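You operate a simulated robot arm through the tools that you are given. There is no shell and no other tool. Be economical: measure what you need, move in short steps, check, and stop when the job is done.

The job below is to be done with a simulated robot arm. You get a single attempt, and the scene is never put back.

Task
Couple the orange connector and set its probe on the test post.
Fine: connector on the orange input; station button off first, on again after; turned till it locks; the board stays latched; the display ends at 5.0 V.

The check looks at the end state, three seconds after you hand in, the way a careful person would. Anything else that was tipped, shoved, dropped, spilled or broken makes it a failure.

Robot
A 6-joint arm with a two-finger parallel gripper, fixed in place. Base frame: the origin is at the foot of the arm, x ahead of it, y to its left, z up; the work surface is at about z = 3. Units: mm, degrees, N and s.
With the tool pointing down near the work surface it reaches from about 140 to 580 mm from the base axis. Its first joint turns from -66.0 to 66.0 degrees. Payload 2.1 kg.
The TCP is the grasp point between the finger pads, 30 mm short of the fingertips. In the tool frame z runs along the fingers and y along their closing line. Largest opening 94 mm; finger width 28, thickness 10; the body of the gripper, 50 by 96 mm, starts 55 mm behind the TCP.
Orientation is that of the tool frame in the base frame, as a unit quaternion [x, y, z, w]. With the fingers straight down and closing along the base's y, the tool's x points along the base's -x, its y along +y and its z along -z.

Tools
- The arm moves only by the tool servo_tool. Its argument "plan" is a list of rows, each a list of 3 entries, a list of its own where there are three numbers: the finger opening in mm, from 0 to 94, then the shift along the tool's x, y, z in units of 200 mm (1.0 is 200 mm), then the turn, a rotation vector about the tool's x, y, z in units of 45 degrees (1.0 is 45 degrees). In form: [[grip, [tx, ty, tz], [ax, ay, az]], ...]. A call has 1 to 8 rows; each row is the pose to reach, as a shift and turn from the pose commanded when the call began, along the tool's axes at that moment. A call with a number of a shift or a turn outside -1 to 1 is refused whole. A row lasts 0.2 s, in which the tool goes at most 50 mm and 8.6 degrees; a call with a longer step from one row to the next is refused whole, and so is a gripper value outside its range. Where a pose cannot be reached the arm comes as near as it can. A force on the tool above 60 N (or 10 N above the force at the start of the call, whichever is more), or a blocked arm, ends the call early, and 0.2 s more pass. Each finger travels about 72 mm/s and halts on what it meets, pressing with about 42 N; the grip force reading is that of the motor and also rises with nothing between the fingers. The clock runs only during rows and for 0.2 s after the last one: add rows that repeat a pose to give the fingers time. The reply holds the time, the measured pose of the TCP, the force on the tool along the base axes, the opening and the grip force, in the units named above and with some noise.
- Cameras (640 x 400 px; columns grow to the right, rows downward): "scene" is fixed at [69, -388.6, 495.5]; the picture's right is [0.57, -0.82, 0.00], its down [-0.49, -0.34, -0.80] and it looks along [0.66, 0.46, -0.60] (base axes); focal length 214 px, centre (320, 200). "wrist" rides on the gripper at [76, 14, -102] in the tool frame; the picture's right is [-0.18, 0.98, 0.00], its down [-0.75, -0.14, -0.64] and it looks along [-0.63, -0.12, 0.77] (tool axes); focal length 243 px, centre (320, 200). There is no depth. A picture from a camera that has moved, and an enlarged one, comes with that camera's place and axes in the base frame and with its lens. The place of the scene camera against the robot may be out by one fixed shift of up to 18 mm in any direction.
- capture(camera): a new picture of that camera. No time passes.
- inspect(camera, box): a new picture of the part [left, top, right, bottom] of that camera's present view, enlarged. No time passes.
- sign_off(): hands the job in; it is judged then, once.

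Work in short steps. Places have to be worked out from the pictures, the camera data and where the tool is seen: move nearer, look again, correct. Check each grasp and each placing, and mend what went wrong. You have 120 turns and 84 pictures in all, those below and enlarged ones among them. Open the gripper and draw the arm clear of the work before you hand the job in, unless the task says otherwise; then end with one line.

The tools are called after ">>>" as name(argument=value, ...) on one line, values as JSON. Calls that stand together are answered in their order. servo_tool: Moves the arm, as the interface text tells. Its arguments: {"type":"object","properties":{"plan":{"type":"array"}},"required":["plan"]} The other tools are called the same way: capture (camera) takes a picture; inspect (camera, box) takes an enlarged picture of a part of a camera's view; sign_off () hands the job in.

At the start:

```text
t: 0.0
ee_pos: [267.6, -54.3, 330.7]
orientation: [0.0, 1.0, 0.0, 0.001]
wrist_force: [-0.3, 0.1, 0.1]
finger_gap: 94.0
grip_force: 0.0
```

scene: 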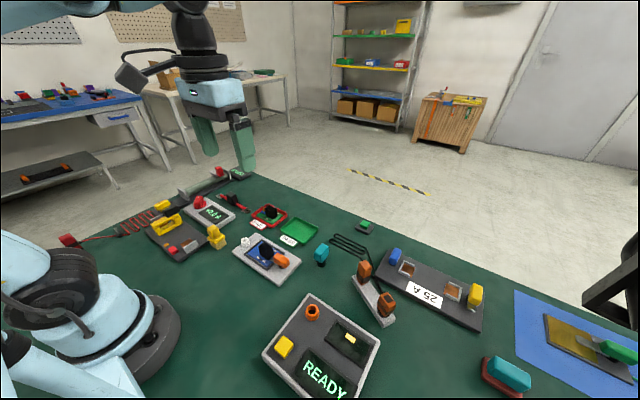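
wrist: 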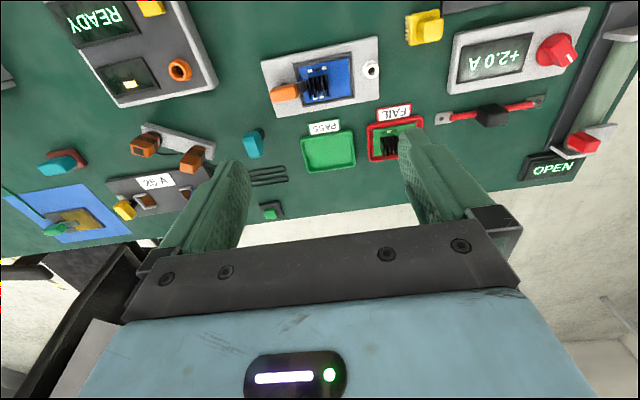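

The bench is crowded; I first enlarge the parts that look relevant: the READY station, the board cradle and the orange connectors.

>>> inspect(camera="scene", box=[220, 220, 400, 400])

>>> inspect(camera="wrist", box=[0, 0, 240, 150])

>>> inspect(camera="wrist", box=[240, 20, 440, 145])

>>> inspect(camera="wrist", box=[80, 100, 300, 240])

```text
2.22 times, centred on (310, 310) of scene
camera zoom: at [69.0, -388.6, 495.5], right [0.57, -0.82, 0.0], down [-0.49, -0.34, -0.8], along [0.66, 0.46, -0.6], focal length 477 px, centre (342, -44)
```

zoom: 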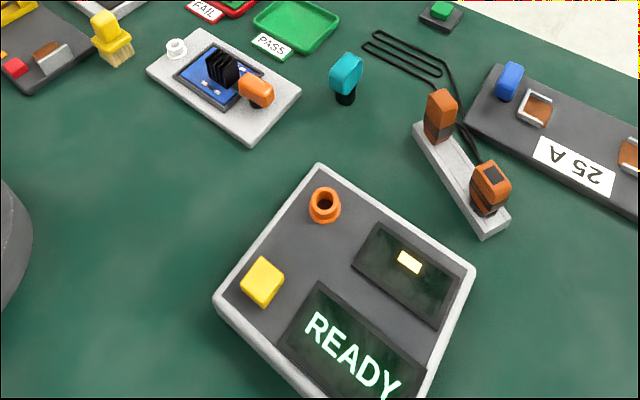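

```text
2.67 times, centred on (120, 75) of wrist
camera zoom: at [191.8, -39.6, 433.1], right [0.18, 0.98, 0.0], down [0.75, -0.14, 0.64], along [0.63, -0.12, -0.77], focal length 647 px, centre (853, 533)
```

zoom: 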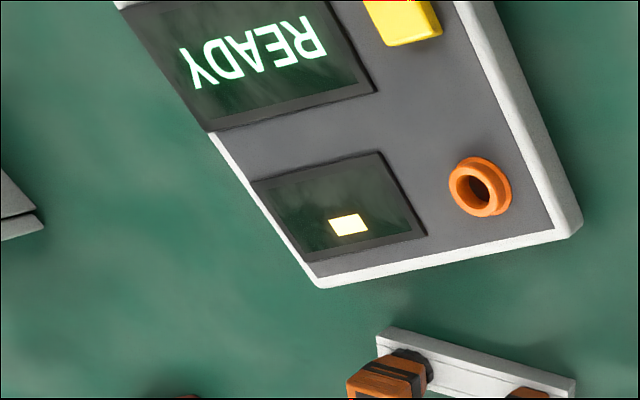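

```text
3.20 times, centred on (340, 82) of wrist
camera zoom: at [191.8, -39.6, 433.1], right [0.18, 0.98, 0.0], down [0.75, -0.14, 0.64], along [0.63, -0.12, -0.77], focal length 776 px, centre (256, 576)
```

zoom: 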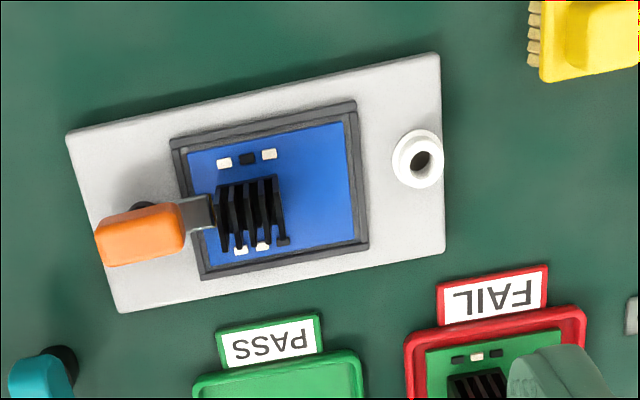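

```text
2.86 times, centred on (190, 170) of wrist
camera zoom: at [191.8, -39.6, 433.1], right [0.18, 0.98, 0.0], down [0.75, -0.14, 0.64], along [0.63, -0.12, -0.77], focal length 693 px, centre (691, 286)
```

zoom: 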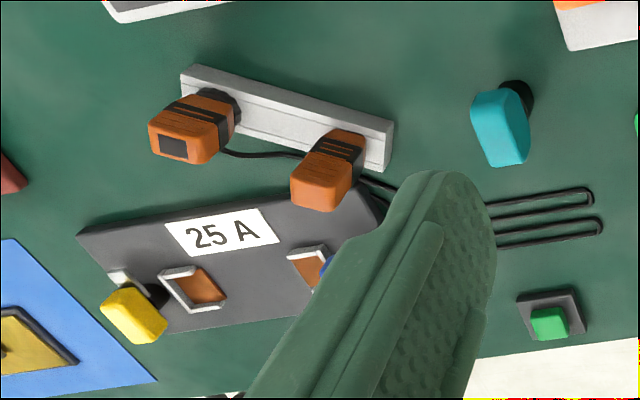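

Rack with two orange plugs looks to be near (340..370, -390..-300), the orange input near (237,-252), the white post near (287,18). I move over toward the rack to look closer.

>>> servo_tool(plan=[[94, [0.03, -0.22, 0], [0, 0, 0]], [94, [0.06, -0.44, 0], [0, 0, 0]], [94, [0.09, -0.66, 0], [0, 0, 0]], [94, [0.12, -0.88, 0], [0, 0, 0]], [94, [0.14, -1.0, 0.1], [0, 0, 0]], [94, [0.14, -1.0, 0.3], [0, 0, 0]], [94, [0.14, -1.0, 0.5], [0, 0, 0]], [94, [0.14, -1.0, 0.5], [0, 0, 0]]])

>>> capture(camera="wrist")

```text
t: 1.8
ee_pos: [240.7, -253.2, 229.9]
orientation: [0.0, 1.0, 0.0, 0.0]
wrist_force: [0.7, 0.0, 0.3]
finger_gap: 94.0
grip_force: 0.1
```

```text
77 pictures are left
camera wrist: at [164.6, -238.9, 332.3], right [0.18, 0.98, 0.0], down [0.75, -0.14, 0.64], along [0.63, -0.12, -0.77], focal length 243 px, centre (320, 200)
```

wrist: 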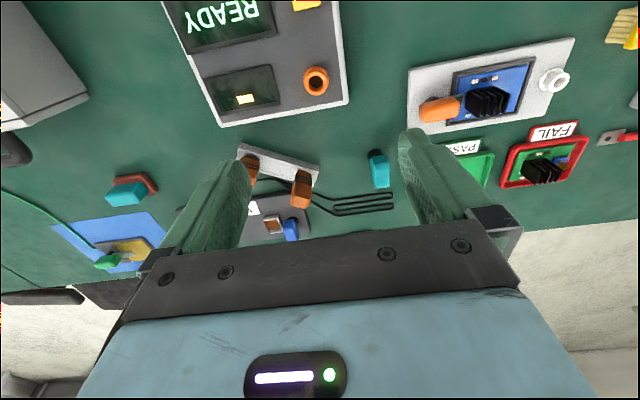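

The view is blocked partly by the fingers; I shift back and sideways so the rack falls in the clear upper part of the wrist view.

>>> servo_tool(plan=[[94, [0.1, -0.15, 0.05], [0, 0, 0]], [94, [0.2, -0.3, 0.1], [0, 0, 0]], [94, [0.3, -0.42, 0.2], [0, 0, 0]], [94, [0.3, -0.42, 0.25], [0, 0, 0]], [94, [0.3, -0.42, 0.25], [0, 0, 0]]])

>>> inspect(camera="wrist", box=[160, 0, 480, 200])

```text
t: 3.0
ee_pos: [178.7, -337.2, 180.3]
orientation: [0.0, 1.0, 0.0, 0.0]
wrist_force: [0.0, 0.6, 0.4]
finger_gap: 94.0
grip_force: 0.0
```

```text
2.00 times, centred on (320, 100) of wrist
camera zoom: at [104.1, -323.6, 282.5], right [0.18, 0.98, 0.0], down [0.75, -0.14, 0.64], along [0.63, -0.12, -0.77], focal length 485 px, centre (320, 400)
```

zoom: 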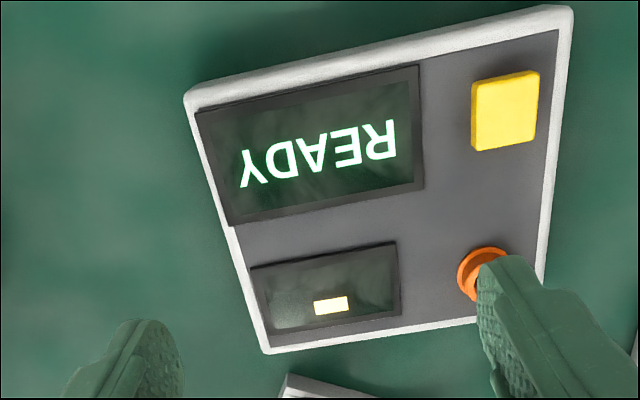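

Now the station is well seen; to see the rack I go forward so it lies between the fingers.

>>> servo_tool(plan=[[94, [-0.15, 0, -0.1], [0, 0, 0]], [94, [-0.3, 0, -0.15], [0, 0, 0]], [94, [-0.4, 0, -0.15], [0, 0, 0]], [94, [-0.4, 0, -0.15], [0, 0, 0]]])

>>> inspect(camera="wrist", box=[220, 60, 460, 210])

```text
t: 4.0
ee_pos: [258.5, -338.1, 209.9]
orientation: [0.0, 1.0, 0.001, 0.0]
wrist_force: [-0.7, 0.3, -0.3]
finger_gap: 93.9
grip_force: 0.0
```

```text
2.67 times, centred on (340, 135) of wrist
camera zoom: at [184.2, -322.8, 313.1], right [0.18, 0.98, 0.0], down [0.75, -0.14, 0.64], along [0.63, -0.12, -0.77], focal length 647 px, centre (267, 373)
```

zoom: 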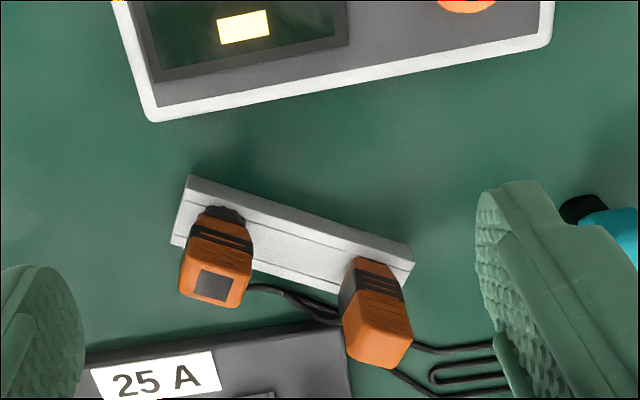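

Both orange plugs stand in the grey rack. I zoom with the scene camera to tell connector from probe.

>>> inspect(camera="scene", box=[335, 245, 415, 335])

>>> inspect(camera="wrist", box=[280, 120, 400, 210])

>>> inspect(camera="scene", box=[230, 225, 340, 290])

```text
4.44 times, centred on (375, 290) of scene
camera zoom: at [69.0, -388.6, 495.5], right [0.57, -0.82, 0.0], down [-0.49, -0.34, -0.8], along [0.66, 0.46, -0.6], focal length 953 px, centre (76, -200)
```

zoom: 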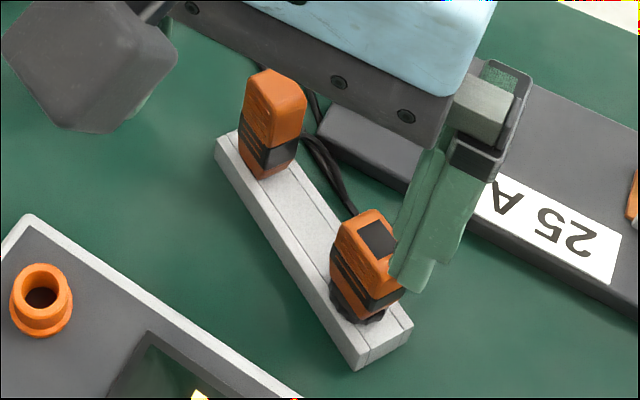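

```text
4.44 times, centred on (340, 165) of wrist
camera zoom: at [184.2, -322.8, 313.1], right [0.18, 0.98, 0.0], down [0.75, -0.14, 0.64], along [0.63, -0.12, -0.77], focal length 1078 px, centre (231, 356)
```

zoom: 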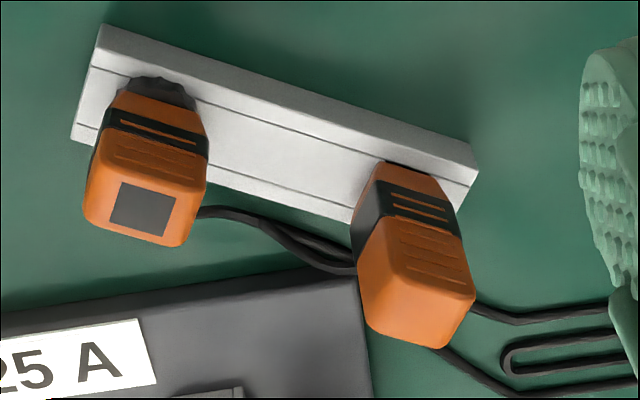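

```text
5.82 times, centred on (285, 258) of scene
camera zoom: at [69.0, -388.6, 495.5], right [0.57, -0.82, 0.0], down [-0.49, -0.34, -0.8], along [0.66, 0.46, -0.6], focal length 1248 px, centre (524, -134)
```

zoom: 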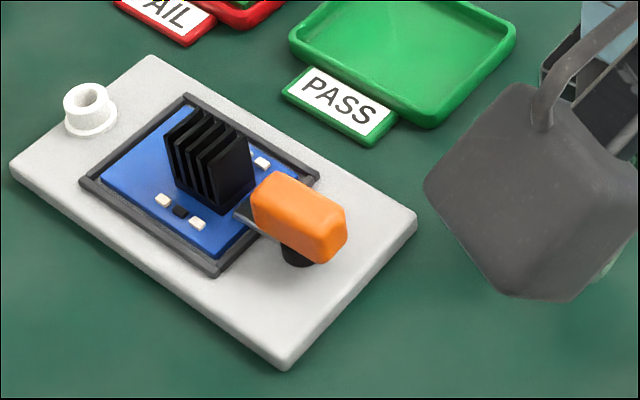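

The one with the knurled collar (left, y≈-370) is the connector; the plain, taller one is the probe. First the yellow button: I close the fingers and move above it at about (158,-252).

>>> servo_tool(plan=[[70, [0.15, 0.13, 0], [0, 0, 0]], [40, [0.3, 0.26, 0.0], [0, 0, 0]], [10, [0.45, 0.39, 0.1], [0, 0, 0]], [0, [0.5, 0.43, 0.2], [0, 0, 0]], [0, [0.5, 0.43, 0.35], [0, 0, 0]], [0, [0.5, 0.43, 0.35], [0, 0, 0]]])

>>> capture(camera="wrist")

```text
t: 5.4
ee_pos: [157.4, -251.8, 140.8]
orientation: [0.0, 1.0, 0.0, -0.001]
wrist_force: [0.2, -0.2, -0.5]
finger_gap: 0.0
grip_force: 33.2
```

```text
71 pictures are left
camera wrist: at [83.4, -236.8, 242.9], right [0.18, 0.98, 0.0], down [0.75, -0.14, 0.64], along [0.63, -0.12, -0.77], focal length 243 px, centre (320, 200)
```

wrist: 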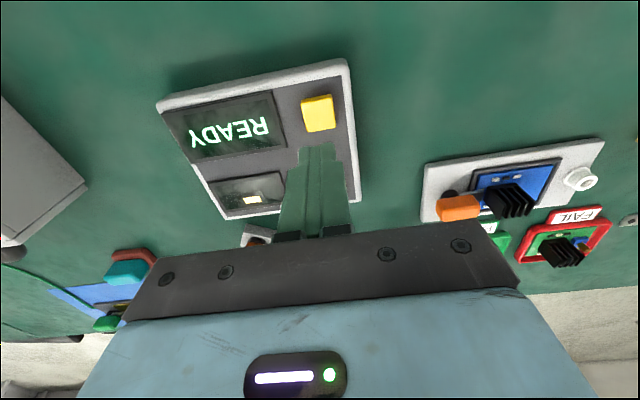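

The fingertips are lined up with the button (col 320; button top about z≈35). I descend to just above it.

>>> servo_tool(plan=[[0, [0, 0, 0.15], [0, 0, 0]], [0, [0, -0.005, 0.28], [0, 0, 0]], [0, [0, -0.005, 0.32], [0, 0, 0]], [0, [0, -0.005, 0.32], [0, 0, 0]]])

>>> capture(camera="wrist")

```text
t: 6.4
ee_pos: [159.1, -252.6, 76.3]
orientation: [0.0, 1.0, 0.0, 0.0]
wrist_force: [1.0, 0.9, -0.3]
finger_gap: 0.1
grip_force: 32.6
```

```text
70 pictures are left
camera wrist: at [83.7, -238.3, 178.2], right [0.18, 0.98, 0.0], down [0.75, -0.14, 0.64], along [0.63, -0.12, -0.77], focal length 243 px, centre (320, 200)
```

wrist: 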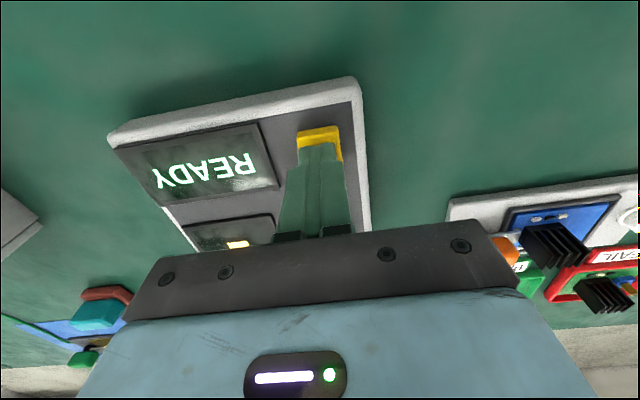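

Tips are just above the button, centred. I press down in small steps and watch force and display.

>>> servo_tool(plan=[[0, [0, 0, 0.025], [0, 0, 0]], [0, [0, 0, 0.04], [0, 0, 0]], [0, [0, 0, 0.055], [0, 0, 0]], [0, [0, 0, 0.055], [0, 0, 0]]])

>>> inspect(camera="wrist", box=[80, 60, 400, 260])

```text
t: 7.4
ee_pos: [158.4, -252.2, 65.3]
orientation: [0.0, 1.0, 0.001, 0.0]
wrist_force: [-2.4, 2.4, 33.5]
finger_gap: 0.0
grip_force: 33.4
```

```text
2.00 times, centred on (240, 160) of wrist
camera zoom: at [83.8, -238.3, 167.7], right [0.18, 0.98, 0.0], down [0.75, -0.14, 0.64], along [0.63, -0.12, -0.77], focal length 485 px, centre (480, 280)
```

zoom: 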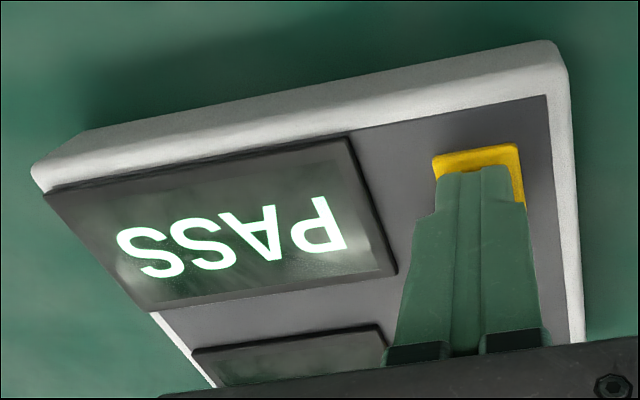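

The display changed while pressing. I lift off and look again.

>>> servo_tool(plan=[[0, [0, 0, -0.05], [0, 0, 0]], [0, [0, 0, -0.2], [0, 0, 0]], [0, [0, 0, -0.4], [0, 0, 0]], [0, [0, 0, -0.4], [0, 0, 0]]])

>>> inspect(camera="wrist", box=[120, 40, 400, 240])

```text
t: 8.4
ee_pos: [159.2, -252.2, 146.2]
orientation: [0.0, 1.0, 0.0, 0.0]
wrist_force: [0.1, 0.4, 0.3]
finger_gap: 0.0
grip_force: 32.9
```

```text
2.00 times, centred on (260, 140) of wrist
camera zoom: at [83.8, -238.5, 249.0], right [0.18, 0.98, 0.0], down [0.75, -0.14, 0.64], along [0.63, -0.12, -0.77], focal length 485 px, centre (440, 320)
```

zoom: 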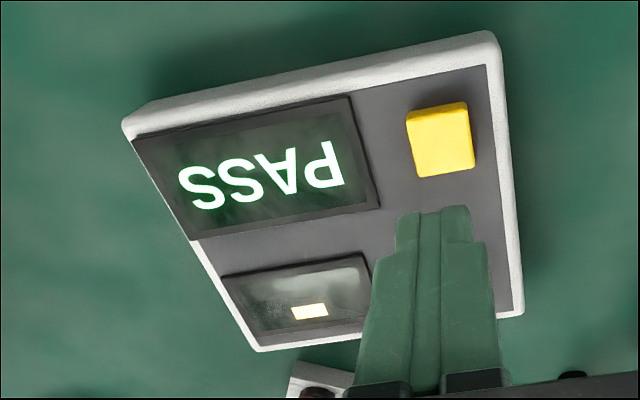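

The display reads PASS and the small lamp remains lit. I look for other displays and switches before going on.

>>> inspect(camera="scene", box=[50, 160, 250, 285])

>>> inspect(camera="scene", box=[250, 280, 400, 400])

>>> inspect(camera="scene", box=[340, 200, 640, 400])

```text
3.20 times, centred on (150, 222) of scene
camera zoom: at [69.0, -388.6, 495.5], right [0.57, -0.82, 0.0], down [-0.49, -0.34, -0.8], along [0.66, 0.46, -0.6], focal length 686 px, centre (864, 128)
```

zoom: 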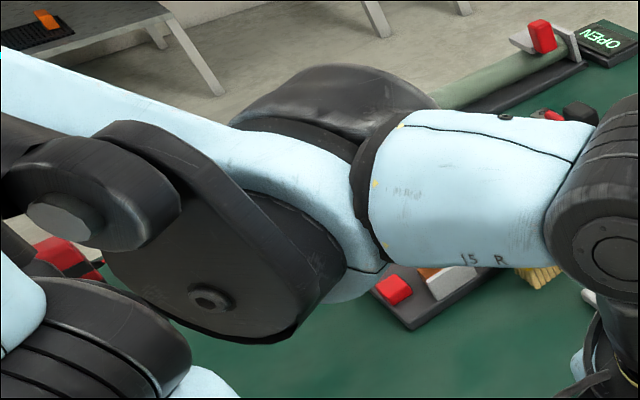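

```text
3.33 times, centred on (325, 340) of scene
camera zoom: at [69.0, -388.6, 495.5], right [0.57, -0.82, 0.0], down [-0.49, -0.34, -0.8], along [0.66, 0.46, -0.6], focal length 715 px, centre (303, -267)
```

zoom: 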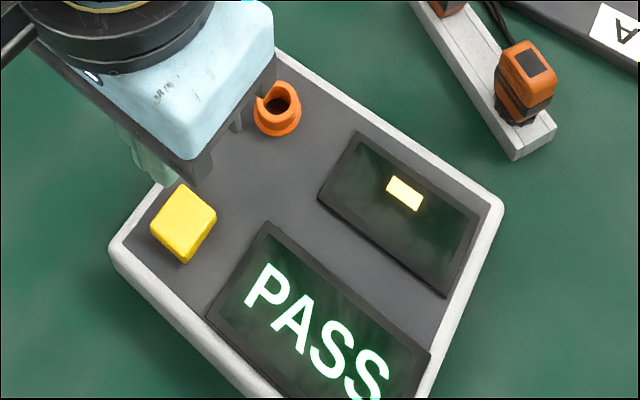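

```text
2.00 times, centred on (490, 300) of scene
camera zoom: at [69.0, -388.6, 495.5], right [0.57, -0.82, 0.0], down [-0.49, -0.34, -0.8], along [0.66, 0.46, -0.6], focal length 429 px, centre (-20, 0)
```

zoom: 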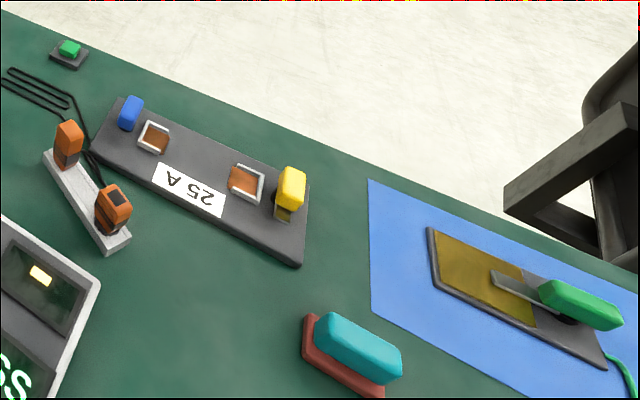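

Only this station has the orange input, so its yellow button is the one. I press it once more slowly to learn how it cycles and what each state shows.

>>> servo_tool(plan=[[0, [0, 0, 0.2], [0, 0, 0]], [0, [0, 0, 0.35], [0, 0, 0]], [0, [0, 0, 0.39], [0, 0, 0]], [0, [0, 0, 0.405], [0, 0, 0]], [0, [0, 0, 0.3], [0, 0, 0]], [0, [0, 0, 0.1], [0, 0, 0]], [0, [0, 0, 0], [0, 0, 0]]])

>>> inspect(camera="wrist", box=[120, 40, 400, 240])

```text
t: 10.0
ee_pos: [159.1, -253.4, 145.5]
orientation: [0.0, 1.0, 0.0, 0.0]
wrist_force: [-0.5, 1.5, 0.7]
finger_gap: 0.0
grip_force: 32.7
```

```text
2.00 times, centred on (260, 140) of wrist
camera zoom: at [83.3, -238.3, 248.2], right [0.18, 0.98, 0.0], down [0.75, -0.14, 0.64], along [0.63, -0.12, -0.77], focal length 485 px, centre (440, 320)
```

zoom: 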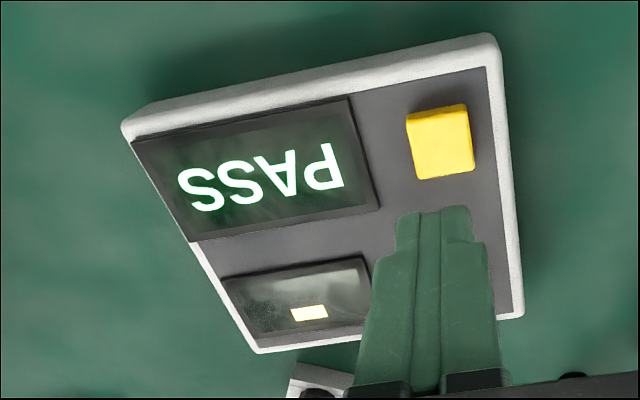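

That press may not have gone through. I repeat it with a hold at the bottom.

>>> servo_tool(plan=[[0, [0, 0, 0.2], [0, 0, 0]], [0, [0, 0, 0.36], [0, 0, 0]], [0, [0, 0, 0.39], [0, 0, 0]], [0, [0, 0, 0.405], [0, 0, 0]], [0, [0, 0, 0.405], [0, 0, 0]]])

>>> inspect(camera="wrist", box=[80, 60, 400, 260])

>>> inspect(camera="scene", box=[250, 280, 400, 400])

```text
t: 11.2
ee_pos: [159.8, -252.4, 65.4]
orientation: [0.0, 1.0, -0.001, 0.0]
wrist_force: [-2.8, -4.5, 36.6]
finger_gap: 0.1
grip_force: 33.2
```

```text
2.00 times, centred on (240, 160) of wrist
camera zoom: at [84.0, -238.8, 167.2], right [0.18, 0.98, 0.0], down [0.75, -0.14, 0.64], along [0.63, -0.12, -0.77], focal length 485 px, centre (480, 280)
```

zoom: 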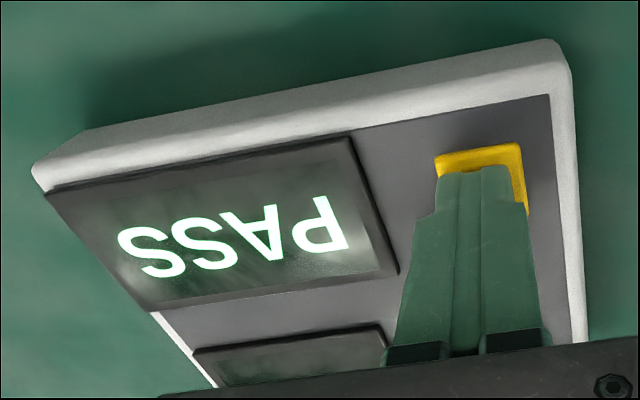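

```text
3.33 times, centred on (325, 340) of scene
camera zoom: at [68.9, -388.5, 495.6], right [0.57, -0.82, 0.0], down [-0.49, -0.34, -0.8], along [0.66, 0.46, -0.6], focal length 715 px, centre (303, -267)
```

zoom: 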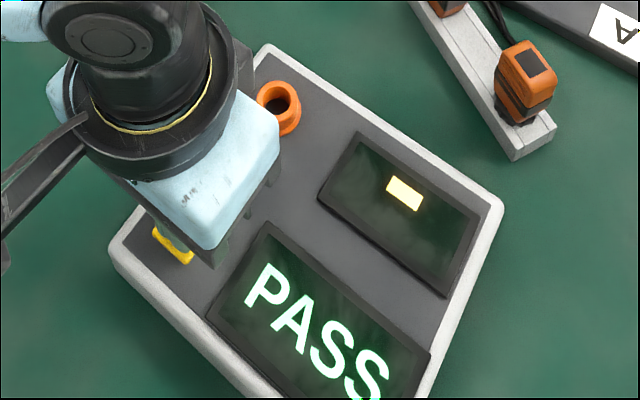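

The yellow button only reruns a test (PASS), the lamp does not change. I withdraw upward and survey the rest of the bench for a real on/off button.

>>> servo_tool(plan=[[0, [0, 0, -0.2], [0, 0, 0]], [0, [0, 0.2, -0.45], [0, 0, 0]], [0, [0, 0.4, -0.7], [0, 0, 0]], [0, [-0.1, 0.6, -0.9], [0, 0, 0]], [0, [-0.2, 0.8, -1.0], [0, 0, 0]], [0, [-0.2, 1.0, -1.0], [0, 0, 0]], [0, [-0.2, 1.0, -1.0], [0, 0, 0]]])

>>> capture(camera="wrist")

>>> inspect(camera="scene", box=[240, 250, 420, 400])

>>> inspect(camera="scene", box=[345, 210, 385, 240])

```text
refused: row 2 steps farther than a row can; nothing moved
```

```text
61 pictures are left
camera wrist: at [84.0, -238.8, 167.2], right [0.18, 0.98, 0.0], down [0.75, -0.14, 0.64], along [0.63, -0.12, -0.77], focal length 243 px, centre (320, 200)
```

wrist: 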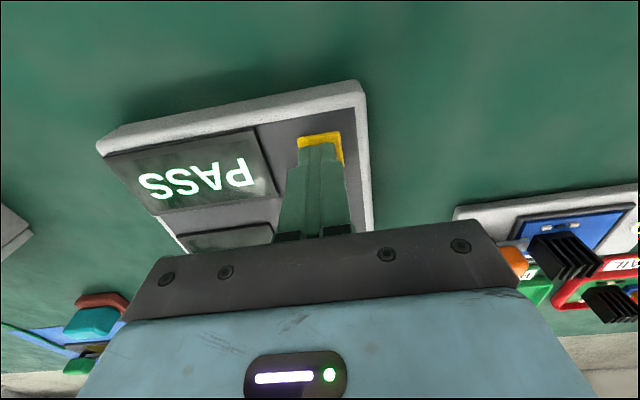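

```text
2.67 times, centred on (330, 325) of scene
camera zoom: at [68.9, -388.5, 495.6], right [0.57, -0.82, 0.0], down [-0.49, -0.34, -0.8], along [0.66, 0.46, -0.6], focal length 572 px, centre (293, -133)
```

zoom: 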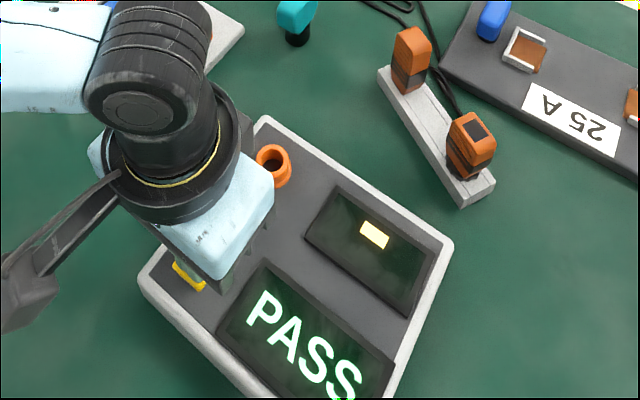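

```text
13.33 times, centred on (365, 225) of scene
camera zoom: at [68.9, -388.5, 495.6], right [0.57, -0.82, 0.0], down [-0.49, -0.34, -0.8], along [0.66, 0.46, -0.6], focal length 2860 px, centre (-280, -133)
```

zoom: 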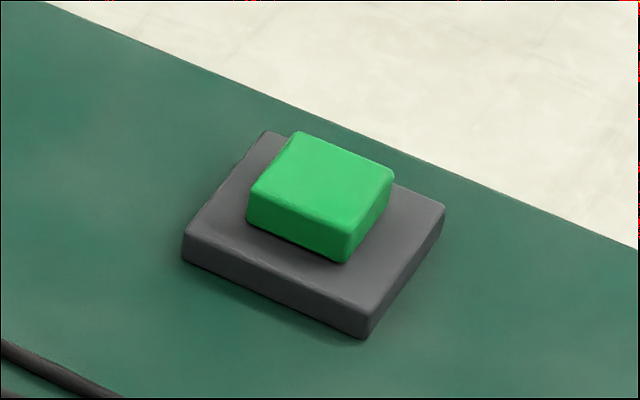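

A refused call: step too long. I retreat with smaller steps and then take a fresh look.

>>> servo_tool(plan=[[0, [0, 0, -0.2], [0, 0, 0]], [0, [0, 0, -0.4], [0, 0, 0]], [0, [0, 0.15, -0.55], [0, 0, 0]], [0, [0, 0.3, -0.7], [0, 0, 0]], [0, [0, 0.5, -0.8], [0, 0, 0]], [0, [0, 0.7, -0.8], [0, 0, 0]], [0, [0, 0.9, -0.8], [0, 0, 0]], [0, [0, 1.0, -0.8], [0, 0, 0]]])

>>> inspect(camera="scene", box=[260, 290, 390, 400])

>>> capture(camera="wrist")

```text
t: 13.0
ee_pos: [159.1, -53.6, 224.7]
orientation: [-0.001, 1.0, -0.001, 0.0]
wrist_force: [0.5, 0.3, -1.1]
finger_gap: 0.0
grip_force: 32.9
```

```text
3.64 times, centred on (325, 345) of scene
camera zoom: at [68.9, -388.6, 495.5], right [0.57, -0.82, 0.0], down [-0.49, -0.34, -0.8], along [0.66, 0.46, -0.6], focal length 780 px, centre (302, -327)
```

zoom: 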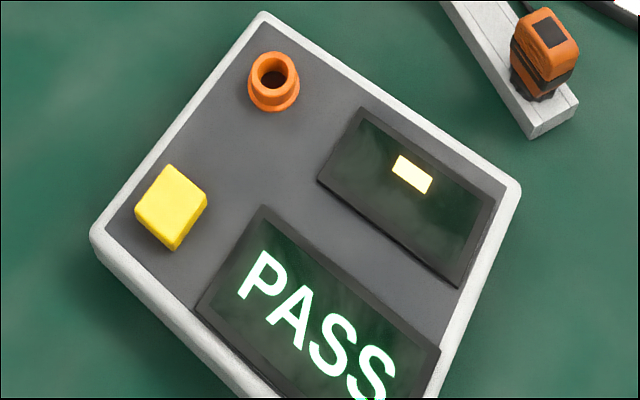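

```text
57 pictures are left
camera wrist: at [83.8, -39.1, 327.3], right [0.18, 0.98, 0.0], down [0.75, -0.14, 0.64], along [0.63, -0.12, -0.77], focal length 243 px, centre (320, 200)
```

wrist: 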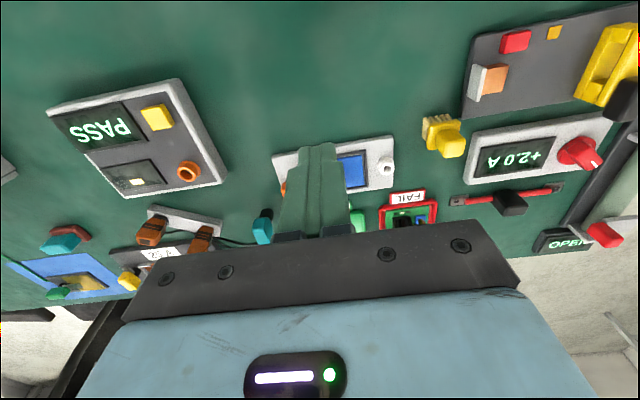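

The yellow button is momentary and only triggers a test, while the stand-alone green button at about (550,-222) is unattributed; it may be the station's on/off. I move toward it for a closer look.

>>> servo_tool(plan=[[0, [-0.17, -0.1, 0], [0, 0, 0]], [0, [-0.34, -0.2, 0], [0, 0, 0]], [0, [-0.51, -0.3, 0], [0, 0, 0]], [0, [-0.68, -0.4, 0], [0, 0, 0]], [0, [-0.85, -0.5, 0], [0, 0, 0]], [0, [-0.95, -0.6, 0.05], [0, 0, 0]], [0, [-1.0, -0.75, 0.1], [0, 0, 0]], [0, [-1.0, -0.75, 0.1], [0, 0, 0]]])

>>> capture(camera="wrist")

```text
t: 14.8
ee_pos: [360.4, -201.6, 205.1]
orientation: [0.0, 1.0, 0.001, 0.0]
wrist_force: [0.2, 0.6, 0.4]
finger_gap: 0.0
grip_force: 33.0
```

```text
56 pictures are left
camera wrist: at [284.6, -188.8, 306.8], right [0.18, 0.98, 0.0], down [0.75, -0.14, 0.64], along [0.63, -0.12, -0.77], focal length 243 px, centre (320, 200)
```

wrist: 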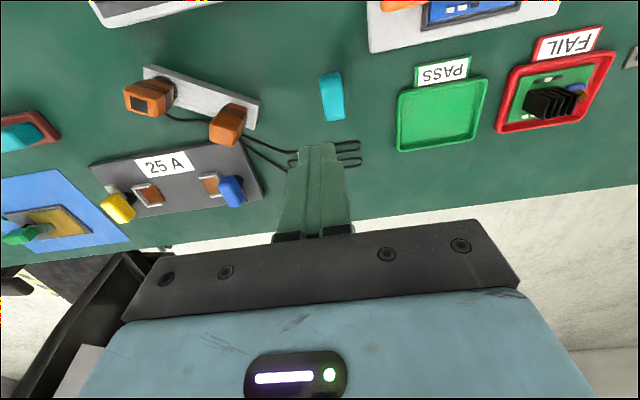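

The button is hidden behind the fingers. I tilt the tool 40° outward and move toward it at height, then compare tip and button in the scene picture.

>>> servo_tool(plan=[[0, [-0.1, -0.05, 0], [0, -0.178, 0]], [0, [-0.2, -0.08, 0], [0, -0.356, 0]], [0, [-0.3, -0.1, 0], [0, -0.534, 0]], [0, [-0.4, -0.11, 0.05], [0, -0.712, 0]], [0, [-0.5, -0.11, 0.1], [0, -0.889, 0]], [0, [-0.65, -0.11, 0.2], [0, -0.889, 0]], [0, [-0.75, -0.11, 0.35], [0, -0.889, 0]], [0, [-0.75, -0.11, 0.35], [0, -0.889, 0]]])

>>> inspect(camera="scene", box=[300, 140, 460, 240])

>>> capture(camera="wrist")

```text
t: 16.6
ee_pos: [510.3, -225.1, 134.8]
orientation: [-0.001, 0.939, 0.001, 0.343]
wrist_force: [-0.2, -0.8, 0.9]
finger_gap: 0.2
grip_force: 32.7
```

```text
4.00 times, centred on (380, 190) of scene
camera zoom: at [69.0, -388.5, 495.5], right [0.57, -0.82, 0.0], down [-0.49, -0.34, -0.8], along [0.66, 0.46, -0.6], focal length 858 px, centre (80, 240)
```

zoom: 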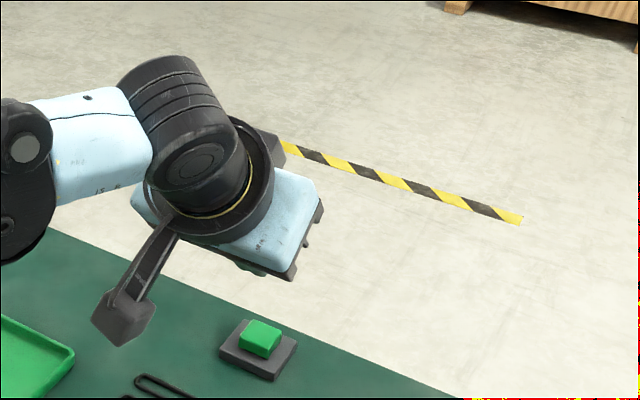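

```text
54 pictures are left
camera wrist: at [386.5, -210.2, 164.0], right [0.14, 0.98, 0.12], down [0.16, -0.14, 0.98], along [0.98, -0.12, -0.18], focal length 243 px, centre (320, 200)
```

wrist: 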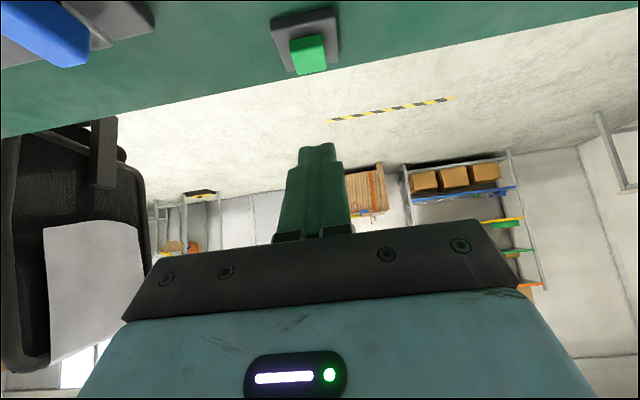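

The wrist view puts the green button at about (545,-225), top near z≈20. I move to just above it.

>>> servo_tool(plan=[[0, [0.03, 0, 0.1], [0, 0, 0]], [0, [0.06, 0, 0.2], [0, 0, 0]], [0, [0.09, 0, 0.317], [0, 0, 0]], [0, [0.09, 0, 0.317], [0, 0, 0]]])

>>> inspect(camera="scene", box=[320, 180, 420, 240])

>>> inspect(camera="wrist", box=[220, 0, 420, 200])

```text
t: 17.6
ee_pos: [535.8, -225.8, 74.9]
orientation: [0.001, 0.939, -0.001, 0.343]
wrist_force: [0.6, 0.6, 0.6]
finger_gap: 0.1
grip_force: 33.1
```

```text
6.40 times, centred on (370, 210) of scene
camera zoom: at [69.0, -388.5, 495.5], right [0.57, -0.82, 0.0], down [-0.49, -0.34, -0.8], along [0.66, 0.46, -0.6], focal length 1373 px, centre (0, 136)
```

zoom: 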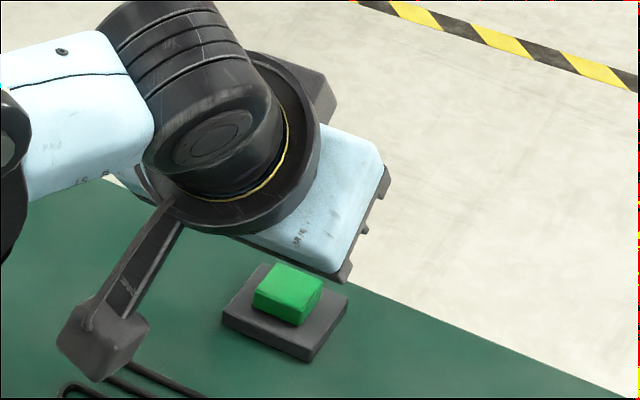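

```text
2.00 times, centred on (320, 100) of wrist
camera zoom: at [412.9, -210.7, 103.8], right [0.14, 0.98, 0.12], down [0.16, -0.14, 0.98], along [0.98, -0.12, -0.18], focal length 485 px, centre (320, 400)
```

zoom: 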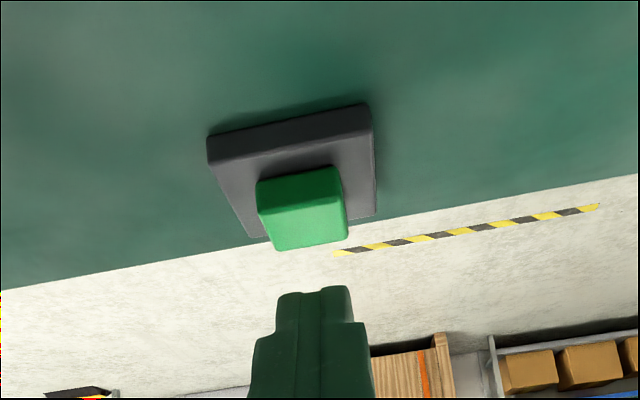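

The tips are about 13 mm above the button (top ≈ (538,-223,30)). I press straight down in base z with small steps.

>>> servo_tool(plan=[[0, [0.0575, 0.005, 0.03], [0, 0, 0]], [0, [0.0704, 0.005, 0.0453], [0, 0, 0]], [0, [0.077, 0.005, 0.053], [0, 0, 0]], [0, [0.077, 0.005, 0.053], [0, 0, 0]]])

>>> inspect(camera="scene", box=[260, 200, 420, 400])

```text
t: 18.6
ee_pos: [530.8, -223.7, 56.3]
orientation: [0.0, 0.939, 0.0, 0.343]
wrist_force: [0.1, -0.9, 0.5]
finger_gap: 0.1
grip_force: 33.1
```

```text
2.00 times, centred on (340, 300) of scene
camera zoom: at [69.0, -388.6, 495.5], right [0.57, -0.82, 0.0], down [-0.49, -0.34, -0.8], along [0.66, 0.46, -0.6], focal length 429 px, centre (280, 0)
```

zoom: 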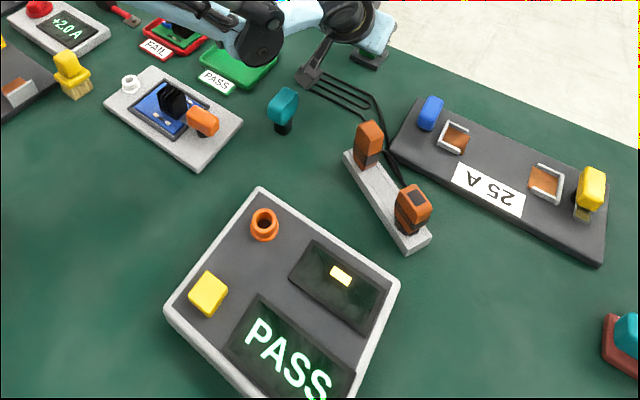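

No contact yet; I keep going down a few mm at a time.

>>> servo_tool(plan=[[0, [0.0097, 0, 0.0115], [0, 0, 0]], [0, [0.0193, 0, 0.023], [0, 0, 0]], [0, [0.0257, 0, 0.0306], [0, 0, 0]], [0, [0.0257, 0, 0.0306], [0, 0, 0]]])

>>> inspect(camera="wrist", box=[220, 0, 420, 200])

>>> inspect(camera="scene", box=[260, 200, 420, 400])

```text
t: 19.6
ee_pos: [531.4, -223.1, 49.3]
orientation: [0.0, 0.939, 0.0, 0.343]
wrist_force: [-3.5, -0.4, 5.5]
finger_gap: 0.0
grip_force: 32.4
```

```text
2.00 times, centred on (320, 100) of wrist
camera zoom: at [407.9, -209.5, 78.4], right [0.14, 0.98, 0.12], down [0.16, -0.14, 0.98], along [0.98, -0.12, -0.18], focal length 485 px, centre (320, 400)
```

zoom: 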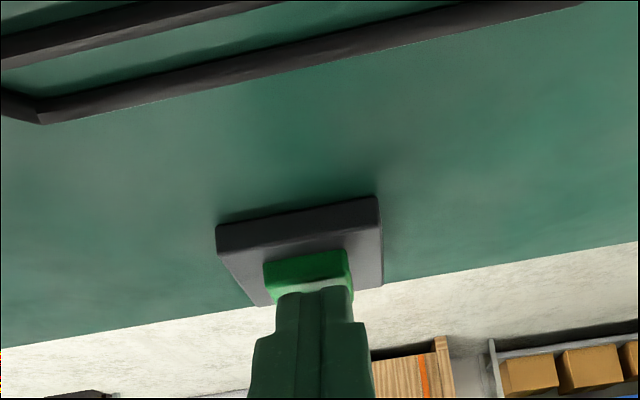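

```text
2.00 times, centred on (340, 300) of scene
camera zoom: at [68.9, -388.5, 495.5], right [0.57, -0.82, 0.0], down [-0.49, -0.34, -0.8], along [0.66, 0.46, -0.6], focal length 429 px, centre (280, 0)
```

zoom: 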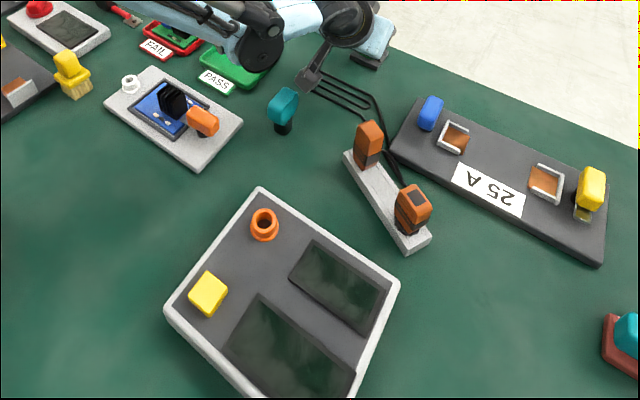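

The green button is it: all displays went dark. I lift away and verify they stay dark.

>>> servo_tool(plan=[[0, [-0.064, 0, -0.077], [0, 0, 0]], [0, [-0.16, 0, -0.19], [0, 0, 0]], [0, [-0.25, 0, -0.3], [0, 0, 0]], [0, [-0.25, 0, -0.42], [0, 0.178, 0]], [0, [-0.25, 0, -0.55], [0, 0.356, 0]], [0, [-0.25, 0, -0.68], [0, 0.534, 0]], [0, [-0.25, 0, -0.8], [0, 0.712, 0]], [0, [-0.25, 0, -0.9], [0, 0.889, 0]]])

>>> capture(camera="scene")

```text
t: 21.4
ee_pos: [454.5, -222.8, 218.9]
orientation: [0.0, 1.0, 0.0, -0.001]
wrist_force: [0.0, 0.2, 0.5]
finger_gap: 0.0
grip_force: 33.5
```

```text
48 pictures are left
```

scene: 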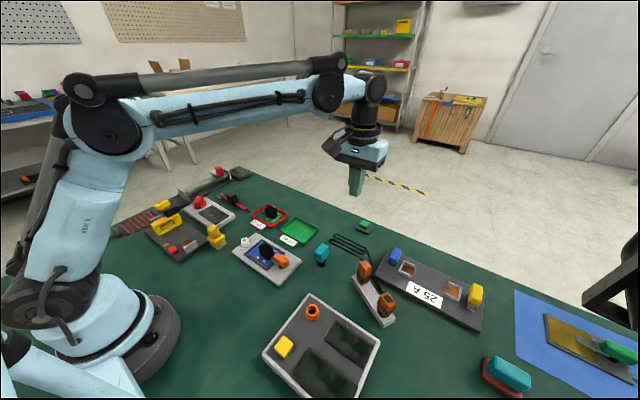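

Station is off. I now go above the connector (estimated (331,-374), top z≈69), turning 33° so the fingers close along the rack's length.

>>> servo_tool(plan=[[20, [0.12, -0.15, 0], [0, 0, 0.15]], [40, [0.24, -0.3, 0], [0, 0, 0.3]], [60, [0.36, -0.45, 0], [0, 0, 0.45]], [60, [0.48, -0.6, 0.05], [0, 0, 0.6]], [60, [0.6, -0.72, 0.15], [0, 0, 0.74]], [60, [0.6175, -0.756, 0.3], [0, 0, 0.74]], [60, [0.6175, -0.756, 0.3], [0, 0, 0.74]]])

>>> capture(camera="wrist")

```text
t: 23.0
ee_pos: [330.4, -374.7, 158.9]
orientation: [0.286, 0.958, 0.0, 0.0]
wrist_force: [0.6, -0.6, 0.4]
finger_gap: 60.0
grip_force: 0.0
```

```text
47 pictures are left
camera wrist: at [275.8, -320.8, 261.0], right [0.69, 0.72, 0.0], down [0.55, -0.53, 0.64], along [0.46, -0.45, -0.77], focal length 243 px, centre (320, 200)
```

wrist: 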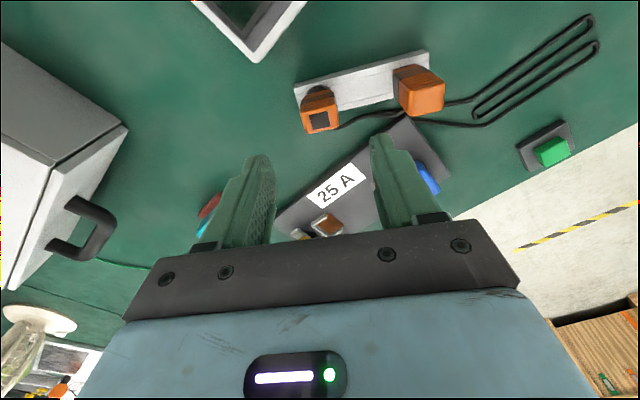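

The connector lies on the tool axis (col 319, height matching z≈68). I zoom to check the yaw and the cable exit.

>>> inspect(camera="wrist", box=[270, 30, 470, 155])

```text
3.20 times, centred on (370, 92) of wrist
camera zoom: at [275.8, -320.8, 261.0], right [0.69, 0.72, 0.0], down [0.55, -0.53, 0.64], along [0.46, -0.45, -0.77], focal length 776 px, centre (160, 544)
```

zoom: 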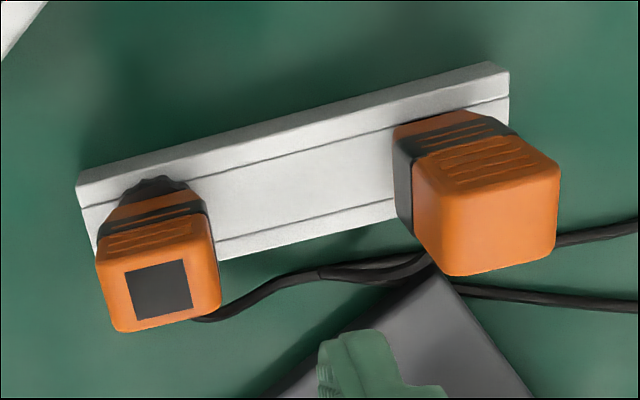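

Alignment is within ~2°, which I correct. I descend to TCP z≈61 with the fingers straddling the connector, then close.

>>> servo_tool(plan=[[60, [0, 0, 0.15], [0, 0, -0.05]], [60, [0, 0, 0.3], [0, 0, -0.05]], [60, [0, 0, 0.42], [0, 0, -0.05]], [60, [0, 0, 0.49], [0, 0, -0.05]], [60, [0, 0, 0.49], [0, 0, -0.05]]])

>>> capture(camera="wrist")

```text
t: 24.2
ee_pos: [331.0, -374.7, 61.3]
orientation: [0.268, 0.964, 0.0, 0.0]
wrist_force: [0.7, 0.2, 0.5]
finger_gap: 60.1
grip_force: 0.2
```

```text
45 pictures are left
camera wrist: at [273.2, -323.6, 162.6], right [0.66, 0.75, 0.0], down [0.57, -0.51, 0.64], along [0.48, -0.43, -0.77], focal length 243 px, centre (320, 200)
```

wrist: 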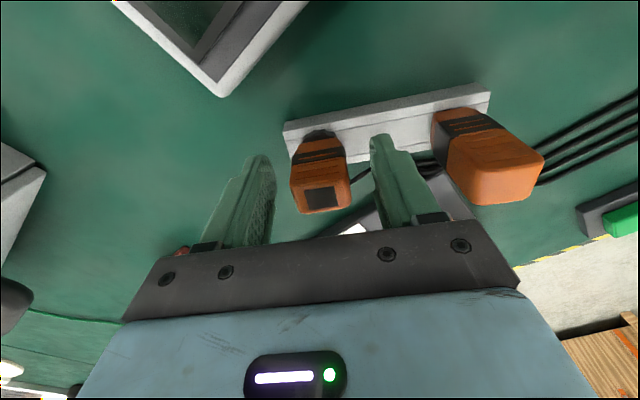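

The connector sits midway between the fingers. Closing.

>>> servo_tool(plan=[[40, [0, 0, 0], [0, 0, 0]], [20, [0, 0, 0], [0, 0, 0]], [15, [0, 0, 0], [0, 0, 0]], [15, [0, 0, 0], [0, 0, 0]], [15, [0, 0, 0], [0, 0, 0]]])

>>> capture(camera="wrist")

```text
t: 25.4
ee_pos: [331.3, -375.3, 60.0]
orientation: [0.267, 0.964, 0.0, 0.0]
wrist_force: [0.4, 1.0, -0.5]
finger_gap: 32.2
grip_force: 42.4
```

```text
44 pictures are left
camera wrist: at [273.2, -323.5, 162.9], right [0.66, 0.75, 0.0], down [0.57, -0.51, 0.64], along [0.48, -0.43, -0.77], focal length 243 px, centre (320, 200)
```

wrist: 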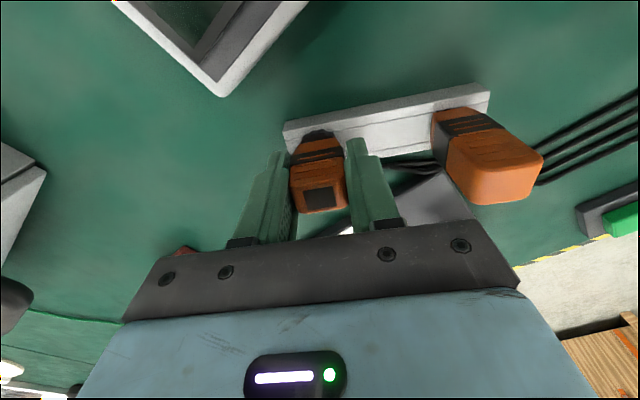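

Gripped at 32 mm with 42 N. I lift straight up 80 mm and check.

>>> servo_tool(plan=[[15, [0, 0, -0.06], [0, 0, 0]], [15, [0, 0, -0.15], [0, 0, 0]], [15, [0, 0, -0.28], [0, 0, 0]], [15, [0, 0, -0.4], [0, 0, 0]], [15, [0, 0, -0.4], [0, 0, 0]]])

>>> capture(camera="wrist")

>>> inspect(camera="scene", box=[260, 200, 450, 360])

```text
t: 26.6
ee_pos: [330.8, -372.3, 140.9]
orientation: [0.268, 0.964, 0.001, 0.0]
wrist_force: [-0.4, -0.5, -0.3]
finger_gap: 32.2
grip_force: 42.2
```

```text
43 pictures are left
camera wrist: at [273.3, -322.6, 242.9], right [0.66, 0.75, 0.0], down [0.57, -0.51, 0.64], along [0.48, -0.43, -0.77], focal length 243 px, centre (320, 200)
```

wrist: 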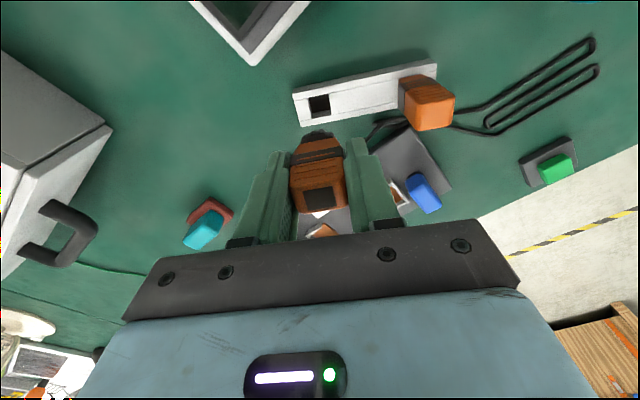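

```text
2.50 times, centred on (355, 280) of scene
camera zoom: at [69.0, -388.6, 495.5], right [0.57, -0.82, 0.0], down [-0.49, -0.34, -0.8], along [0.66, 0.46, -0.6], focal length 536 px, centre (232, 0)
```

zoom: 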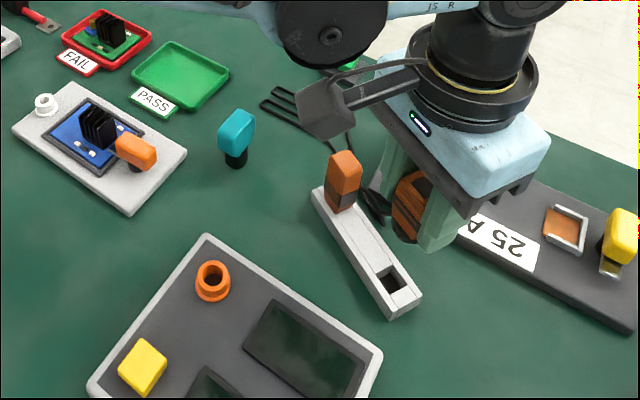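

The connector is out cleanly. I carry it above the orange input, estimated (234.5,-256.5, ring top z≈39).

>>> servo_tool(plan=[[15, [0.15, 0.05, -0.02], [0, 0, 0]], [15, [0.3, 0.1, -0.02], [0, 0, 0]], [15, [0.45, 0.155, -0.02], [0, 0, 0]], [15, [0.6, 0.21, -0.02], [0, 0, 0]], [15, [0.711, 0.2475, 0], [0, 0, 0]], [15, [0.711, 0.2475, 0], [0, 0, 0]]])

>>> inspect(camera="wrist", box=[220, 50, 420, 250])

>>> inspect(camera="scene", box=[240, 220, 400, 360])

```text
t: 28.0
ee_pos: [234.7, -258.0, 140.2]
orientation: [0.267, 0.964, 0.0, 0.0]
wrist_force: [-0.5, -0.1, -0.1]
finger_gap: 31.2
grip_force: 41.9
```

```text
2.00 times, centred on (320, 150) of wrist
camera zoom: at [176.8, -207.4, 242.6], right [0.66, 0.75, 0.0], down [0.57, -0.51, 0.64], along [0.48, -0.43, -0.77], focal length 485 px, centre (320, 300)
```

zoom: 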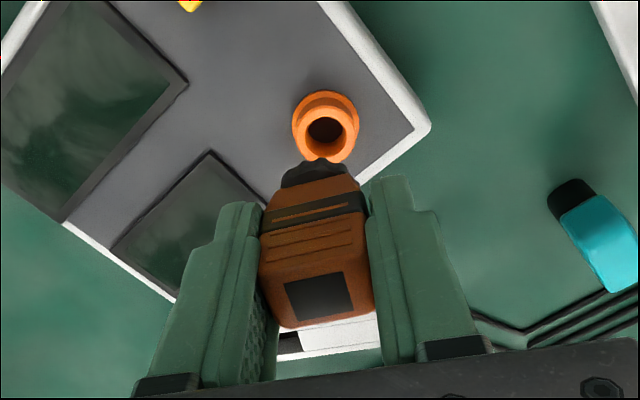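

```text
2.86 times, centred on (320, 290) of scene
camera zoom: at [68.9, -388.5, 495.5], right [0.57, -0.82, 0.0], down [-0.49, -0.34, -0.8], along [0.66, 0.46, -0.6], focal length 613 px, centre (320, -57)
```

zoom: 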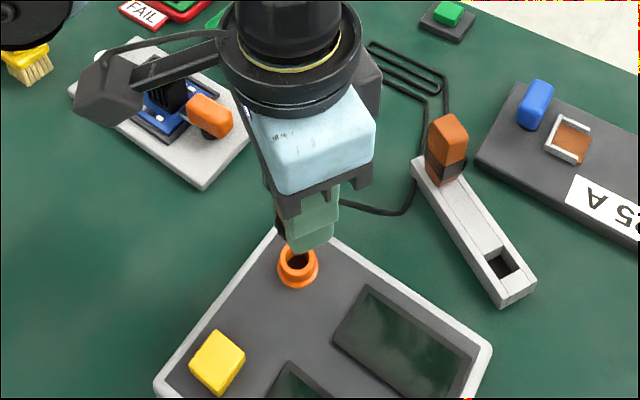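

The socket appears about 2–3 px right of the axis. I zoom in to measure the offset between collar and ring accurately.

>>> inspect(camera="wrist", box=[280, 85, 360, 135])

```text
8.00 times, centred on (320, 110) of wrist
camera zoom: at [176.8, -207.4, 242.6], right [0.66, 0.75, 0.0], down [0.57, -0.51, 0.64], along [0.48, -0.43, -0.77], focal length 1941 px, centre (320, 920)
```

zoom: 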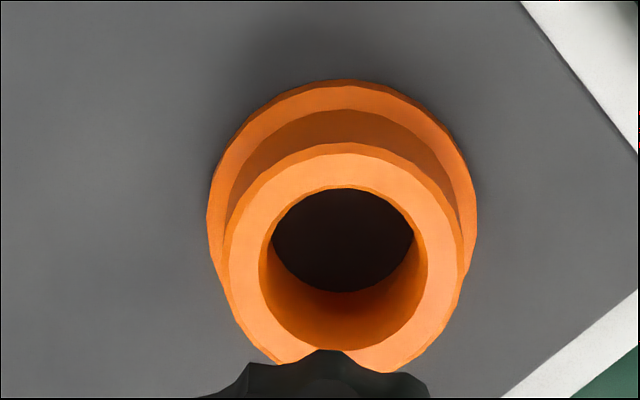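

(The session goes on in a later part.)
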